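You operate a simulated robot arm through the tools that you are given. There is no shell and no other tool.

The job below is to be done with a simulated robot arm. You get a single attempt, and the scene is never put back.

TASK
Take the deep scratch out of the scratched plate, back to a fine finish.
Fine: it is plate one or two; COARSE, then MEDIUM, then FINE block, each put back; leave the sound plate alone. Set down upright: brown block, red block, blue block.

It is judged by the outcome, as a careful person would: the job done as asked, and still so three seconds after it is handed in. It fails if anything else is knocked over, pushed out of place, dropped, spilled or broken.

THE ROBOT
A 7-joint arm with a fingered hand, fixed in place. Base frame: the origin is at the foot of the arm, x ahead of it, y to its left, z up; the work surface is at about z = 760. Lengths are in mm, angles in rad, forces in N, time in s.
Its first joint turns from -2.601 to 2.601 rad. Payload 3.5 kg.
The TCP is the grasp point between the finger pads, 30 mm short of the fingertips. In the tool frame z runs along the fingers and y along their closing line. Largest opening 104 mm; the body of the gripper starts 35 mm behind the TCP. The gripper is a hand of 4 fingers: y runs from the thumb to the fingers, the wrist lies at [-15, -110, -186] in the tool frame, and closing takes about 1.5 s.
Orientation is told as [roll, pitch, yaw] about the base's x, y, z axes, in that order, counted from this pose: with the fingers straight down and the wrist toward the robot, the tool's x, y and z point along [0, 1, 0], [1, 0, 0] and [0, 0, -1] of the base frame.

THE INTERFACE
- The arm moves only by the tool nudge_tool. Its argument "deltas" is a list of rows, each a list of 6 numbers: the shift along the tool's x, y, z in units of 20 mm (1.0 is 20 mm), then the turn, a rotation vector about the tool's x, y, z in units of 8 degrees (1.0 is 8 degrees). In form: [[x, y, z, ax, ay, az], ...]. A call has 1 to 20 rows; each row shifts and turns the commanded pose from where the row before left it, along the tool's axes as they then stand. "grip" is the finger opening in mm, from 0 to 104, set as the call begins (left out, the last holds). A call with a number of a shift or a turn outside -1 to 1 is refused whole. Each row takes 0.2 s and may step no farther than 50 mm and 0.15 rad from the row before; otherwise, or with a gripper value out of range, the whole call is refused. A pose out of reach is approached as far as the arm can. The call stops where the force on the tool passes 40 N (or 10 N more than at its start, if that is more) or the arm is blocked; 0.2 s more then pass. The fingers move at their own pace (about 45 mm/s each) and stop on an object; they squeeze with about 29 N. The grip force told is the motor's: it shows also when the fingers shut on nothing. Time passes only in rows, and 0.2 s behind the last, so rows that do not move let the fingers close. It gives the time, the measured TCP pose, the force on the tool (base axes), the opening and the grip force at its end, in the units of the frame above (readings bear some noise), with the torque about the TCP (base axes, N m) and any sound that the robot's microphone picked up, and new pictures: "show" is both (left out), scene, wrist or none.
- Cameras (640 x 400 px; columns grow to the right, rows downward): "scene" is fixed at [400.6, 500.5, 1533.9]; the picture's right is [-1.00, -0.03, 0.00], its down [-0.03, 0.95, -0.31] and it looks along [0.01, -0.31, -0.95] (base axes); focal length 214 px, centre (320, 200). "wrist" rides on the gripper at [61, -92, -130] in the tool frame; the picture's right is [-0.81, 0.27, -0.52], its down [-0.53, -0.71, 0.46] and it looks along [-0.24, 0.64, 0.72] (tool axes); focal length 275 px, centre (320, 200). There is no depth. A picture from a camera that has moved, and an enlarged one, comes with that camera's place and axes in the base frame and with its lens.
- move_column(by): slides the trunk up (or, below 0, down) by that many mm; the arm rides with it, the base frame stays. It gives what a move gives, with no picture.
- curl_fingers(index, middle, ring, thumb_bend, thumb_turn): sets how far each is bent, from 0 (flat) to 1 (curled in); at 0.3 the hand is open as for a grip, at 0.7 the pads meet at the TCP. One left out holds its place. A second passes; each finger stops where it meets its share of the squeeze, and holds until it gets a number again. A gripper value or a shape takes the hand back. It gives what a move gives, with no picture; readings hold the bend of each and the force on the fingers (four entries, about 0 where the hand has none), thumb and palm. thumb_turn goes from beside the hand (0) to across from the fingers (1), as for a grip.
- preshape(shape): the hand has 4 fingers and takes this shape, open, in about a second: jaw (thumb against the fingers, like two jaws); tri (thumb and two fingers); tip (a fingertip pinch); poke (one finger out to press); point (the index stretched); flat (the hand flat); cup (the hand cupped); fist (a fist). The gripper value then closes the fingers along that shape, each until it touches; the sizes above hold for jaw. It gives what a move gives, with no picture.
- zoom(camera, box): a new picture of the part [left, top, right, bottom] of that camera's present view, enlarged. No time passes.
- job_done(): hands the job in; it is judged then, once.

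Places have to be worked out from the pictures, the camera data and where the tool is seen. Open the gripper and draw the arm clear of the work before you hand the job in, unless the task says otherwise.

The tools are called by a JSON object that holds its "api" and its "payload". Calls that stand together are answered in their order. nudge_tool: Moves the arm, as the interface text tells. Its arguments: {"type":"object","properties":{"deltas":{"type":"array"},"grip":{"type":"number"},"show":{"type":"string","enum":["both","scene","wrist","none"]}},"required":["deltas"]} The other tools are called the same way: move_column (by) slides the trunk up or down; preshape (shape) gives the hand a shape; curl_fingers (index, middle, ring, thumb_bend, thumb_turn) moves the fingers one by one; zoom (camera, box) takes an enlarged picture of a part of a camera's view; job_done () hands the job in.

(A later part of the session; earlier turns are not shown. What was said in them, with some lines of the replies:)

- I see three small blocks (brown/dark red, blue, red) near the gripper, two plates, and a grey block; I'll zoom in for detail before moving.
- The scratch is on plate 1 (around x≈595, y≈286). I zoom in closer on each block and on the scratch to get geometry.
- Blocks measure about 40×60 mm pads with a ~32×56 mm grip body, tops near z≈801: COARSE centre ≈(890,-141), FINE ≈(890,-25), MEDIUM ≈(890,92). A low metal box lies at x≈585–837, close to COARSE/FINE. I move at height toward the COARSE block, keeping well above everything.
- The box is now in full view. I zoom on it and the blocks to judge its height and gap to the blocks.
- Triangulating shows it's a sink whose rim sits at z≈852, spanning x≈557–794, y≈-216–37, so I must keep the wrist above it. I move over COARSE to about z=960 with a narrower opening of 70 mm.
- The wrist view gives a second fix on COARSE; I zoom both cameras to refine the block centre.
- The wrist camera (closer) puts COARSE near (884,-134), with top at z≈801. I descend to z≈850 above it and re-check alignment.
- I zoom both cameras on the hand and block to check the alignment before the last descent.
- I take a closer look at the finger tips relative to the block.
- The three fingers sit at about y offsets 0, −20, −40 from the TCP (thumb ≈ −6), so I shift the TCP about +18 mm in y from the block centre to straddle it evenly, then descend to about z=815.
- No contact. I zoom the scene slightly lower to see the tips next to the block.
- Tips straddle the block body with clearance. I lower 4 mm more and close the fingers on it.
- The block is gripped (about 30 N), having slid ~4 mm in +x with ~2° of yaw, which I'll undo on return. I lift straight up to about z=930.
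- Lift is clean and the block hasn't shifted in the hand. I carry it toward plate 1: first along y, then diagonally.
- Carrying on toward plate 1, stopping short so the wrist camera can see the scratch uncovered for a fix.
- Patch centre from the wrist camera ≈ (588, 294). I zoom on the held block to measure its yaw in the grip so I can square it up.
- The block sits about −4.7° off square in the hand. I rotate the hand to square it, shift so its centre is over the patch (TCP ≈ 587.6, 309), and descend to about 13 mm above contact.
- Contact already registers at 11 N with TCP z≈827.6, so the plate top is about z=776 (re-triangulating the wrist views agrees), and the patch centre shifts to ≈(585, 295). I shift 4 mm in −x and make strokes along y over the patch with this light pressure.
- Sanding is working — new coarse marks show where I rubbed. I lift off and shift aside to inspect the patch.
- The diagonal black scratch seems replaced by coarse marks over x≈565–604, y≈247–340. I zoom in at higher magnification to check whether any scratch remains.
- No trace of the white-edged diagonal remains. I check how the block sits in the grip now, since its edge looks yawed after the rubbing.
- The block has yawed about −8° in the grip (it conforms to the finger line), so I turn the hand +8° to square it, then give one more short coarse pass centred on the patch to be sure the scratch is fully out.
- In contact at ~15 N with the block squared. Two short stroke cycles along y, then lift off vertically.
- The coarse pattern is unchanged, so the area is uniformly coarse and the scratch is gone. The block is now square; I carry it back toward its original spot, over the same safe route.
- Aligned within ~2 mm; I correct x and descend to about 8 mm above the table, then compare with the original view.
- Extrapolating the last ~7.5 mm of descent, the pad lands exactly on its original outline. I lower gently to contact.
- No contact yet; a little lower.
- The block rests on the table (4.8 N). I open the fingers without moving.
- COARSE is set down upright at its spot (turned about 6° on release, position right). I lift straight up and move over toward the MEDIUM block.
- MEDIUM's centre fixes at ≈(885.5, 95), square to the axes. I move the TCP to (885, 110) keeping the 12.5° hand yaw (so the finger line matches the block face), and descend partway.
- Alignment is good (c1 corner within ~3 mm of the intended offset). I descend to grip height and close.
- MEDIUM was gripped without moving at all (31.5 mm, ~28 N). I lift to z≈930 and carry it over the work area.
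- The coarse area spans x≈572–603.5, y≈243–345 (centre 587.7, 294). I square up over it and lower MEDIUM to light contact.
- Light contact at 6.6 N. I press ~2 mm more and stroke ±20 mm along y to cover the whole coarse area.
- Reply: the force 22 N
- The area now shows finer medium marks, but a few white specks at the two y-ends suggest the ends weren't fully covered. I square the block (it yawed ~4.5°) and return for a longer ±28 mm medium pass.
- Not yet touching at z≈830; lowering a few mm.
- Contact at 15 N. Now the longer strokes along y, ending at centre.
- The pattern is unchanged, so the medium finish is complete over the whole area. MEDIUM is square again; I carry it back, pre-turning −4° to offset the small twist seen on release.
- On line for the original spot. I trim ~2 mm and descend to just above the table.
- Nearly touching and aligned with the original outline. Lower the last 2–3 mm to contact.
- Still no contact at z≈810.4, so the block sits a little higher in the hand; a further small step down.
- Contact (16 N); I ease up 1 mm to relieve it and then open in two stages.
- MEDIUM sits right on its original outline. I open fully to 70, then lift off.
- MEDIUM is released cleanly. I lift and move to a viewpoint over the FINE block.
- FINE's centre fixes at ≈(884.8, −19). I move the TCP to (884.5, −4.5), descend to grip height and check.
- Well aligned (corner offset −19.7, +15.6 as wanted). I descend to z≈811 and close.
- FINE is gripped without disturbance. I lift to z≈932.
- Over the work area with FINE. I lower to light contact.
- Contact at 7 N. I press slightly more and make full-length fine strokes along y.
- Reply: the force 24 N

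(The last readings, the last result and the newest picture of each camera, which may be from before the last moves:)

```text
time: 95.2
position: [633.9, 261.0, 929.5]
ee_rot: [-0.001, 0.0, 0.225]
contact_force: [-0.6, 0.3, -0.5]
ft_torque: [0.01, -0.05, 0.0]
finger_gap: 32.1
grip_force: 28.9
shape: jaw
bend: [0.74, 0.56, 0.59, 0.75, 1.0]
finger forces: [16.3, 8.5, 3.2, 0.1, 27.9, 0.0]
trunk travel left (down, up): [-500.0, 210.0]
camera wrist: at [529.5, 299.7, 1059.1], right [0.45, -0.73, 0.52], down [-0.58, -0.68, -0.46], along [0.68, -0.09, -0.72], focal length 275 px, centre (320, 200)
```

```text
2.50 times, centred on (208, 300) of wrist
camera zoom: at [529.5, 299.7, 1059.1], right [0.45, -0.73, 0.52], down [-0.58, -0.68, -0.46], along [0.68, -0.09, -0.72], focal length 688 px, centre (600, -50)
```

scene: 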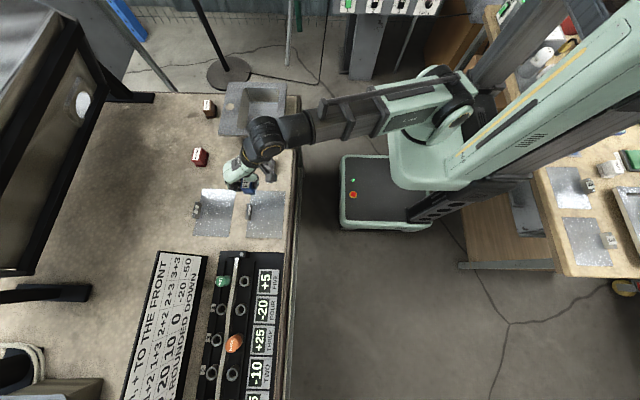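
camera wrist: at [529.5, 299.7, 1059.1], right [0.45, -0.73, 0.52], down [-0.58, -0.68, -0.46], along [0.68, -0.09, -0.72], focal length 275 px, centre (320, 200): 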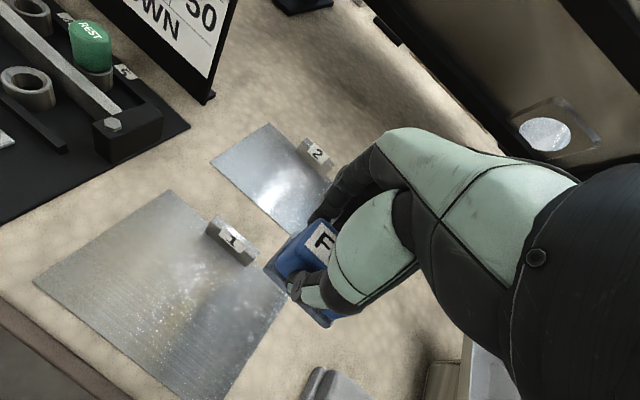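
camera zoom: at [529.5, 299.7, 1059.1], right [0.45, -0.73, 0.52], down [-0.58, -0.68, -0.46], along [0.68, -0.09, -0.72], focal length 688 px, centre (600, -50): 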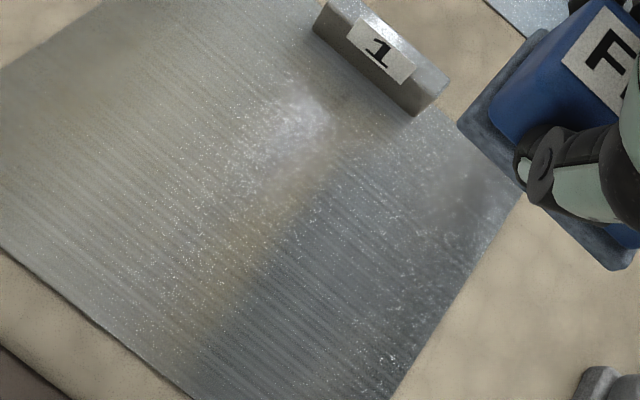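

The plate is now uniformly fine with no marks left. I carry the FINE block back to its place (it's yawed about −4.5° in the hand, which the release twist should cancel as with MEDIUM).

{"api": "nudge_tool", "payload": {"deltas": [[-0.987, 0.586, 0, 0, 0, 0], [-0.987, 0.586, 0, 0, 0, 0], [-0.987, 0.586, 0, 0, 0, 0], [-0.987, 0.586, 0, 0, 0, 0], [-0.987, 0.586, 0, 0, 0, 0], [-0.987, 0.586, 0, 0, 0, 0], [-0.987, 0.586, 0, 0, 0, 0], [-0.987, 0.586, 0, 0, 0, 0], [-0.987, 0.586, 0, 0, 0, 0], [-0.987, 0.586, 0, 0, 0, 0], [-0.987, 0.586, 0, 0, 0, 0], [-0.987, 0.586, 0, 0, 0, 0], [-0.987, 0.586, 0, 0, 0, 0], [-0.987, 0.586, 0, 0, 0, 0], [-0.987, 0.586, 0, 0, 0, 0], [-0.987, 0.586, 0, 0, 0, 0]], "show": "none"}}

{"api": "nudge_tool", "payload": {"deltas": [[0, 0, 1, 0, 0, 0], [0, 0, 1, 0, 0, 0], [0, 0, 1, 0, 0, 0], [0, 0, 1, 0, 0, 0], [0, 0, 0.8, 0, 0, 0], [0, 0, 0.4, 0, 0, 0], [0, 0, 0, 0, 0, 0]]}}

{"api": "zoom", "payload": {"camera": "scene", "box": [186, 115, 234, 145]}}

```text
time: 98.6
position: [887.0, -4.7, 930.0]
ee_rot: [-0.001, -0.001, 0.227]
contact_force: [0.4, 0.3, -0.6]
ft_torque: [0.02, 0.01, -0.01]
finger_gap: 32.2
grip_force: 28.9
shape: jaw
bend: [0.74, 0.56, 0.59, 0.75, 1.0]
finger forces: [16.1, 8.4, 3.3, 0.0, 27.9, 0.0]
trunk travel left (down, up): [-500.0, 210.0]
```

```text
time: 100.2
position: [884.7, -3.0, 826.2]
ee_rot: [0.0, 0.0, 0.226]
contact_force: [0.3, 0.1, -0.6]
ft_torque: [0.01, 0.01, -0.02]
finger_gap: 31.9
grip_force: 29.2
shape: jaw
bend: [0.74, 0.56, 0.59, 0.75, 1.0]
finger forces: [16.0, 8.5, 3.3, 0.0, 27.8, 0.0]
trunk travel left (down, up): [-500.0, 210.0]
camera wrist: at [781.9, 35.7, 956.4], right [0.45, -0.73, 0.52], down [-0.58, -0.68, -0.46], along [0.68, -0.09, -0.72], focal length 275 px, centre (320, 200)
```

scene: 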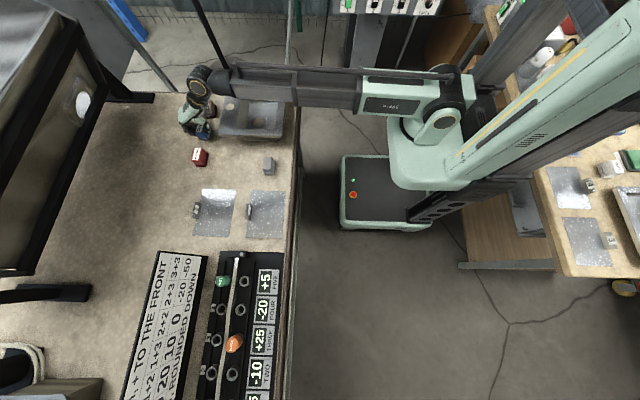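
wrist: 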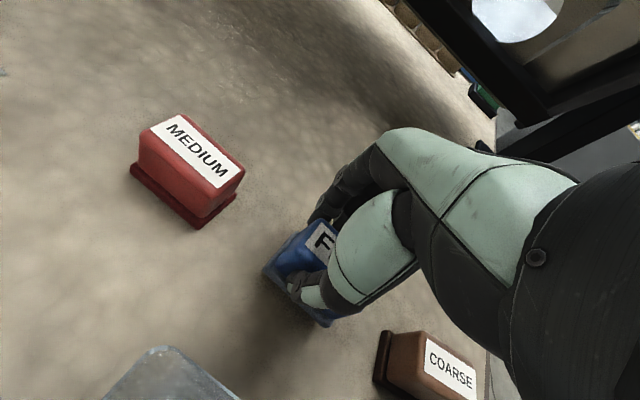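

```text
13.33 times, centred on (210, 130) of scene
camera zoom: at [400.6, 500.5, 1533.9], right [-1.0, -0.03, 0.0], down [-0.03, 0.95, -0.31], along [0.01, -0.31, -0.95], focal length 2860 px, centre (1787, 1133)
```

zoom: 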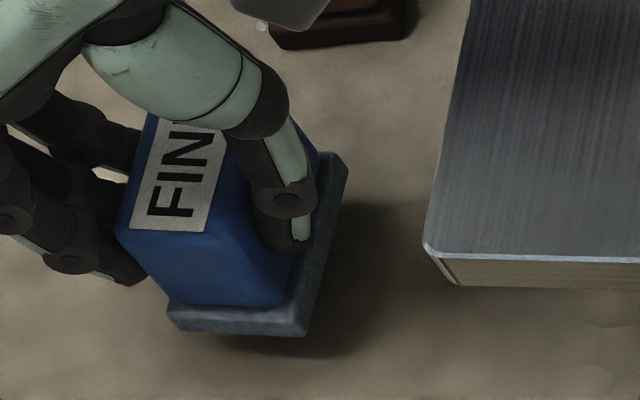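

Extrapolated landing is ~3 mm too far in +y; I correct that and descend to near contact.

{"api": "nudge_tool", "payload": {"deltas": [[-0.146, -0.033, 0, 0, 0, 0], [0, 0, 0.5, 0, 0, 0], [0, 0, 0.15, 0, 0, 0], [0, 0, 0, 0, 0, 0]], "show": "none"}}

{"api": "nudge_tool", "payload": {"deltas": [[0, 0, 0.05, 0, 0, 0], [0, 0, 0, 0, 0, 0]], "show": "none"}}

{"api": "zoom", "payload": {"camera": "scene", "box": [186, 115, 234, 145]}}

```text
time: 101.2
position: [886.7, -7.3, 812.7]
ee_rot: [0.0, 0.0, 0.227]
contact_force: [-0.1, 0.6, -0.7]
ft_torque: [-0.01, 0.02, -0.02]
finger_gap: 31.9
grip_force: 28.8
shape: jaw
bend: [0.74, 0.56, 0.59, 0.75, 1.0]
finger forces: [16.0, 8.4, 3.2, 0.1, 27.7, 0.0]
trunk travel left (down, up): [-500.0, 210.0]
```

```text
time: 101.8
position: [885.3, -6.6, 811.1]
ee_rot: [0.0, 0.001, 0.225]
contact_force: [-0.2, 0.0, -1.0]
ft_torque: [-0.02, -0.04, 0.01]
finger_gap: 32.1
grip_force: 28.8
shape: jaw
bend: [0.74, 0.56, 0.59, 0.75, 1.0]
finger forces: [15.9, 8.5, 3.2, 0.0, 27.6, 0.0]
trunk travel left (down, up): [-500.0, 210.0]
```

```text
13.33 times, centred on (210, 130) of scene
camera zoom: at [400.6, 500.5, 1533.9], right [-1.0, -0.03, 0.0], down [-0.03, 0.95, -0.31], along [0.01, -0.31, -0.95], focal length 2860 px, centre (1787, 1133)
```

zoom: 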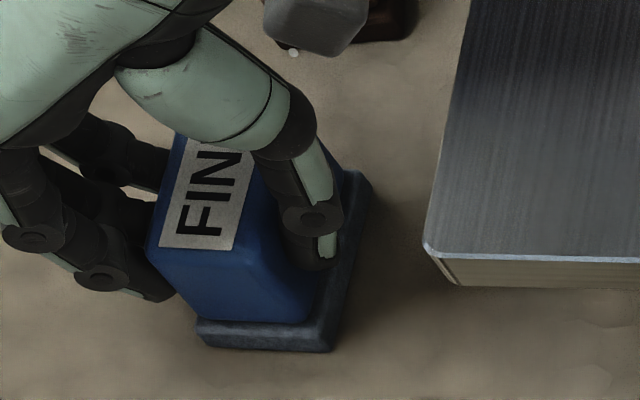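

Outline matches the original. I continue down in 1 mm steps until contact.

{"api": "nudge_tool", "payload": {"deltas": [[0, 0, 0.05, 0, 0, 0], [0, 0, 0, 0, 0, 0]], "show": "none"}}

{"api": "nudge_tool", "payload": {"deltas": [[0, 0, 0.03, 0, 0, 0], [0, 0, 0, 0, 0, 0]], "show": "none"}}

```text
time: 102.4
position: [886.3, -7.3, 810.9]
ee_rot: [0.001, -0.001, 0.226]
contact_force: [0.4, -0.2, 5.3]
ft_torque: [0.01, -0.05, -0.03]
finger_gap: 32.3
grip_force: 28.6
shape: jaw
bend: [0.74, 0.56, 0.59, 0.75, 1.0]
finger forces: [16.3, 8.8, 3.5, 0.1, 27.9, 0.1]
trunk travel left (down, up): [-500.0, 210.0]
```

```text
time: 103.0
position: [885.7, -7.4, 810.5]
ee_rot: [-0.001, -0.001, 0.226]
contact_force: [1.5, 0.8, 11.2]
ft_torque: [0.04, -0.07, 0.0]
finger_gap: 32.1
grip_force: 29.4
shape: jaw
bend: [0.74, 0.56, 0.59, 0.75, 1.0]
finger forces: [16.9, 9.2, 3.7, 0.1, 28.0, 0.0]
trunk travel left (down, up): [-500.0, 210.0]
```

The block stands on the table (11 N). I open in stages as before: 40 mm first, then 70.

{"api": "nudge_tool", "payload": {"deltas": [[0, 0, 0, 0, 0, 0], [0, 0, 0, 0, 0, 0], [0, 0, 0, 0, 0, 0]], "grip": 40, "show": "none"}}

{"api": "nudge_tool", "payload": {"deltas": [[0, 0, 0, 0, 0, 0], [0, 0, 0, 0, 0, 0], [0, 0, 0, 0, 0, 0], [0, 0, 0, 0, 0, 0], [0, 0, 0, 0, 0, 0]], "grip": 70}}

{"api": "zoom", "payload": {"camera": "scene", "box": [186, 115, 234, 145]}}

```text
time: 103.8
position: [885.3, -7.6, 809.3]
ee_rot: [0.002, 0.0, 0.225]
contact_force: [0.0, 0.1, -0.7]
ft_torque: [0.01, -0.02, -0.02]
finger_gap: 39.8
grip_force: 0.0
shape: jaw
bend: [0.74, 0.5, 0.47, 0.73, 1.0]
finger forces: [0.0, 0.0, 0.0, 0.0, 0.0, 0.0]
trunk travel left (down, up): [-500.0, 210.0]
```

```text
time: 105.0
position: [886.1, -7.2, 809.9]
ee_rot: [0.0, 0.0, 0.225]
contact_force: [0.4, 0.3, -0.8]
ft_torque: [-0.01, -0.03, 0.01]
finger_gap: 69.6
grip_force: 0.1
shape: jaw
bend: [0.28, 0.38, 0.35, 0.6, 1.0]
finger forces: [0.0, 0.0, 0.0, 0.1, 0.0, 0.0]
trunk travel left (down, up): [-500.0, 210.0]
camera wrist: at [781.7, 31.8, 940.1], right [0.45, -0.73, 0.52], down [-0.58, -0.68, -0.46], along [0.68, -0.09, -0.72], focal length 275 px, centre (320, 200)
```

scene: 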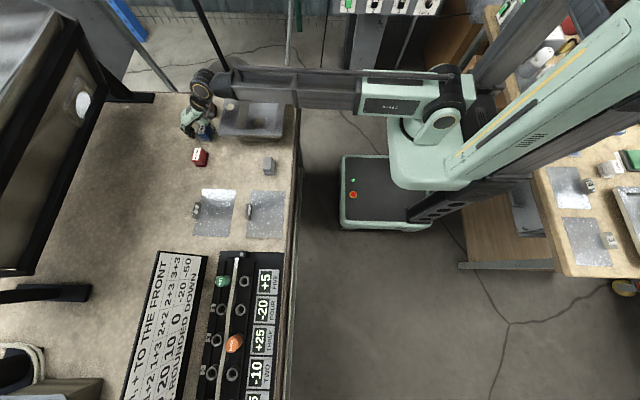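
wrist: 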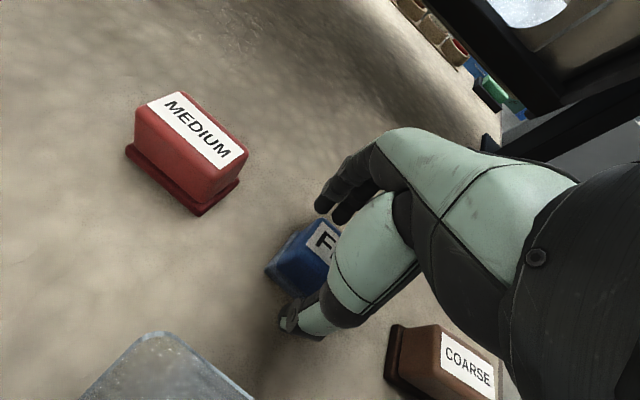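

```text
13.33 times, centred on (210, 130) of scene
camera zoom: at [400.6, 500.5, 1533.9], right [-1.0, -0.03, 0.0], down [-0.03, 0.95, -0.31], along [0.01, -0.31, -0.95], focal length 2860 px, centre (1787, 1133)
```

zoom: 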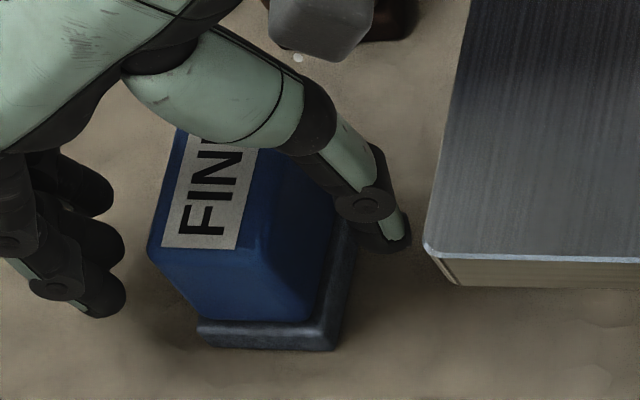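

FINE is back on its original outline, upright. I lift clear and draw the arm back toward its starting pose.

{"api": "nudge_tool", "payload": {"deltas": [[0, 0, -0.5, 0, 0, 0], [0, 0, -1, 0, 0, 0], [0, 0, -1, 0, 0, 0], [0, 0, -1, 0, 0, 0], [0, 0, -1, 0, 0, 0], [0, 0, -1, 0, 0, 0], [0, 0, -1, 0, 0, 0], [0, 0, -1, 0, 0, 0], [0, 0, -1, 0, 0, 0], [0, 0, -1, 0, 0, 0], [0, 0, -1, 0, 0, 0], [0, 0, -1, 0, 0, 0], [0, 0, -1, 0, 0, 0], [0, 0, -1, 0, 0, 0], [0, 0, -1, 0, 0, 0]], "show": "none"}}

{"api": "nudge_tool", "payload": {"deltas": [[0.68, -0.82, 0, 0, 0, 0], [0.68, -0.82, 0, 0, 0, 0], [0.68, -0.82, 0, 0, 0, 0], [0.68, -0.82, 0, 0, 0, 0], [0.68, -0.82, 0, 0, 0, 0], [0.68, -0.82, 0, 0, 0, 0], [0.68, -0.82, 0, 0, 0, 0], [0.68, -0.82, 0, 0, 0, 0], [0.68, -0.82, 0, 0, 0, 0], [0.68, -0.82, 0, 0, 0, 0], [0.68, -0.82, 0, 0, 0, 0], [0.68, -0.82, 0, 0, 0, 0], [0.68, -0.82, 0, 0, 0, 0], [0.68, -0.82, 0, 0, 0, 0], [0.68, -0.82, 0, 0, 0, 0], [0.68, -0.82, 0, 0, 0, 0]], "grip": 100}}

{"api": "zoom", "payload": {"camera": "scene", "box": [160, 80, 320, 180]}}

{"api": "zoom", "payload": {"camera": "scene", "box": [160, 150, 320, 250]}}

```text
time: 108.2
position: [887.2, -7.7, 1100.0]
ee_rot: [-0.001, 0.0, 0.224]
contact_force: [-0.1, 0.3, 0.3]
ft_torque: [0.02, 0.01, -0.01]
finger_gap: 69.5
grip_force: 0.0
shape: jaw
bend: [0.28, 0.38, 0.35, 0.6, 1.0]
finger forces: [0.1, 0.0, 0.1, 0.0, 0.0, 0.0]
trunk travel left (down, up): [-500.0, 210.0]
```

```text
time: 111.6
position: [579.2, 146.2, 1099.7]
ee_rot: [-0.001, -0.003, 0.226]
contact_force: [-0.5, 0.1, 0.1]
ft_torque: [-0.03, -0.01, -0.01]
finger_gap: 99.5
grip_force: 0.0
shape: jaw
bend: [0.31, 0.31, 0.3, 0.31, 0.98]
finger forces: [0.0, 0.0, 0.0, 0.0, 0.0, 0.0]
trunk travel left (down, up): [-500.0, 210.0]
camera wrist: at [475.7, 186.3, 1230.7], right [0.45, -0.73, 0.52], down [-0.58, -0.68, -0.46], along [0.68, -0.09, -0.72], focal length 275 px, centre (320, 200)
```

scene: 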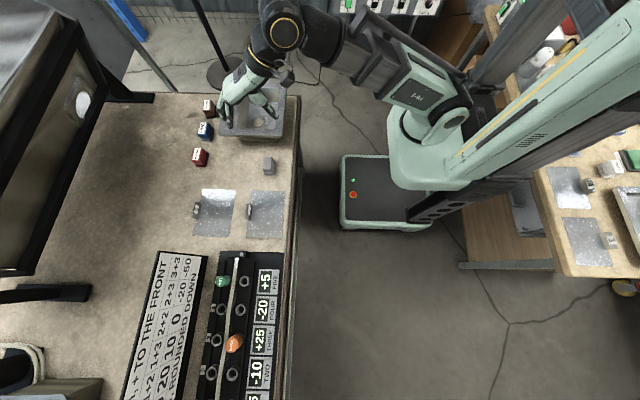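
wrist: 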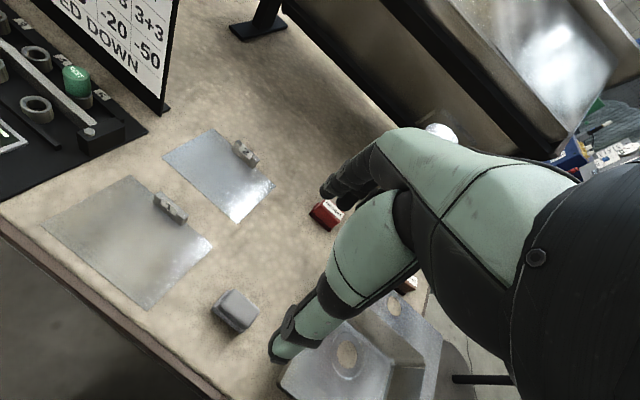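

```text
4.00 times, centred on (240, 130) of scene
camera zoom: at [400.6, 500.5, 1533.9], right [-1.0, -0.03, 0.0], down [-0.03, 0.95, -0.31], along [0.01, -0.31, -0.95], focal length 858 px, centre (640, 480)
```

zoom: 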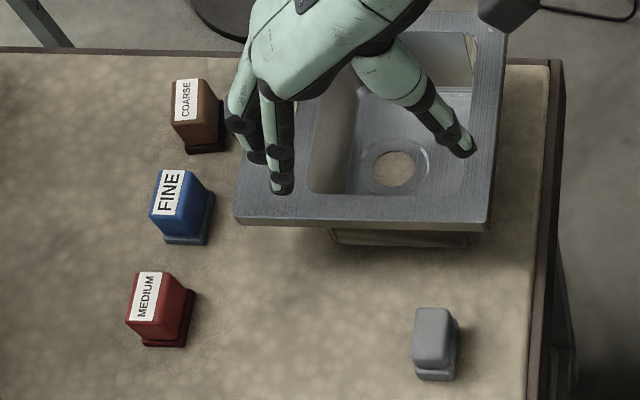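

```text
4.00 times, centred on (240, 200) of scene
camera zoom: at [400.6, 500.5, 1533.9], right [-1.0, -0.03, 0.0], down [-0.03, 0.95, -0.31], along [0.01, -0.31, -0.95], focal length 858 px, centre (640, 200)
```

zoom: 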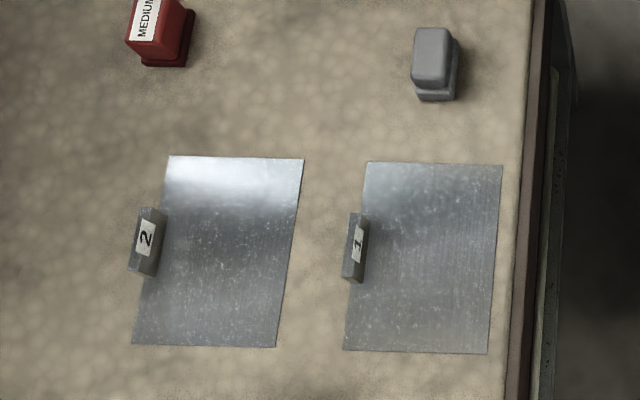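

All blocks stand upright in place, plates haven't moved, and plate 1 shows no marks. One last close look at plate 1 before handing in.

{"api": "zoom", "payload": {"camera": "scene", "box": [240, 188, 304, 240]}}

{"api": "zoom", "payload": {"camera": "wrist", "box": [40, 120, 296, 320]}}

```text
7.69 times, centred on (272, 214) of scene
camera zoom: at [400.6, 500.5, 1533.9], right [-1.0, -0.03, 0.0], down [-0.03, 0.95, -0.31], along [0.01, -0.31, -0.95], focal length 1650 px, centre (689, 92)
```

zoom: 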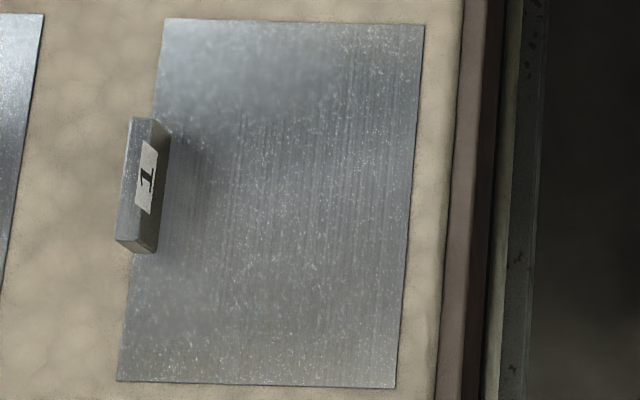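

```text
2.00 times, centred on (168, 220) of wrist
camera zoom: at [475.7, 186.3, 1230.7], right [0.45, -0.73, 0.52], down [-0.58, -0.68, -0.46], along [0.68, -0.09, -0.72], focal length 551 px, centre (624, 160)
```

zoom: 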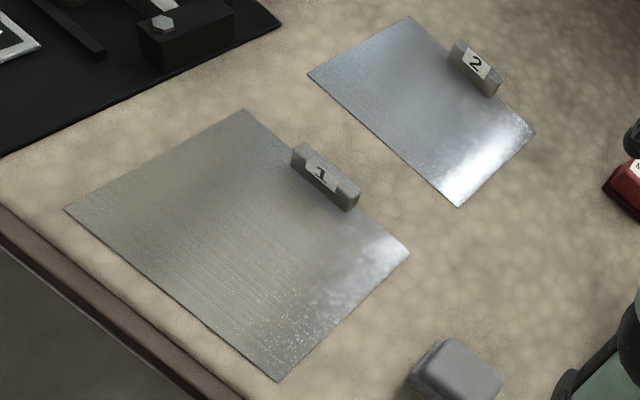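

Plate 1 is evenly fine with no scratch or leftover grit marks. All three blocks are upright and back in place, plate 2 is untouched, and the hand is open and clear, so I hand the job in.

{"api": "job_done", "payload": {}}

```text
The job is handed in.
```

The deep scratch is out of plate 1, and the last close-up pictures show an even fine finish with no scratch or grit marks left. The job is handed in.

- **Sanding:** I worked the scratched area with COARSE, then MEDIUM, then FINE, checking it in pictures after each one. COARSE and MEDIUM each got a second short pass. The marks looked the same afterwards, which I took as that step being complete.
- **Blocks:** All three stand upright where they started. FINE and MEDIUM match their starting outlines. COARSE turned about 6 to 8 degrees as I let go and sits about 3 mm off, and I left it that way.
- **Everything else:** I left plate 2 alone, and both plates, the grey block and the sink look unmoved. The hand is open and the arm is raised and drawn back from the work.
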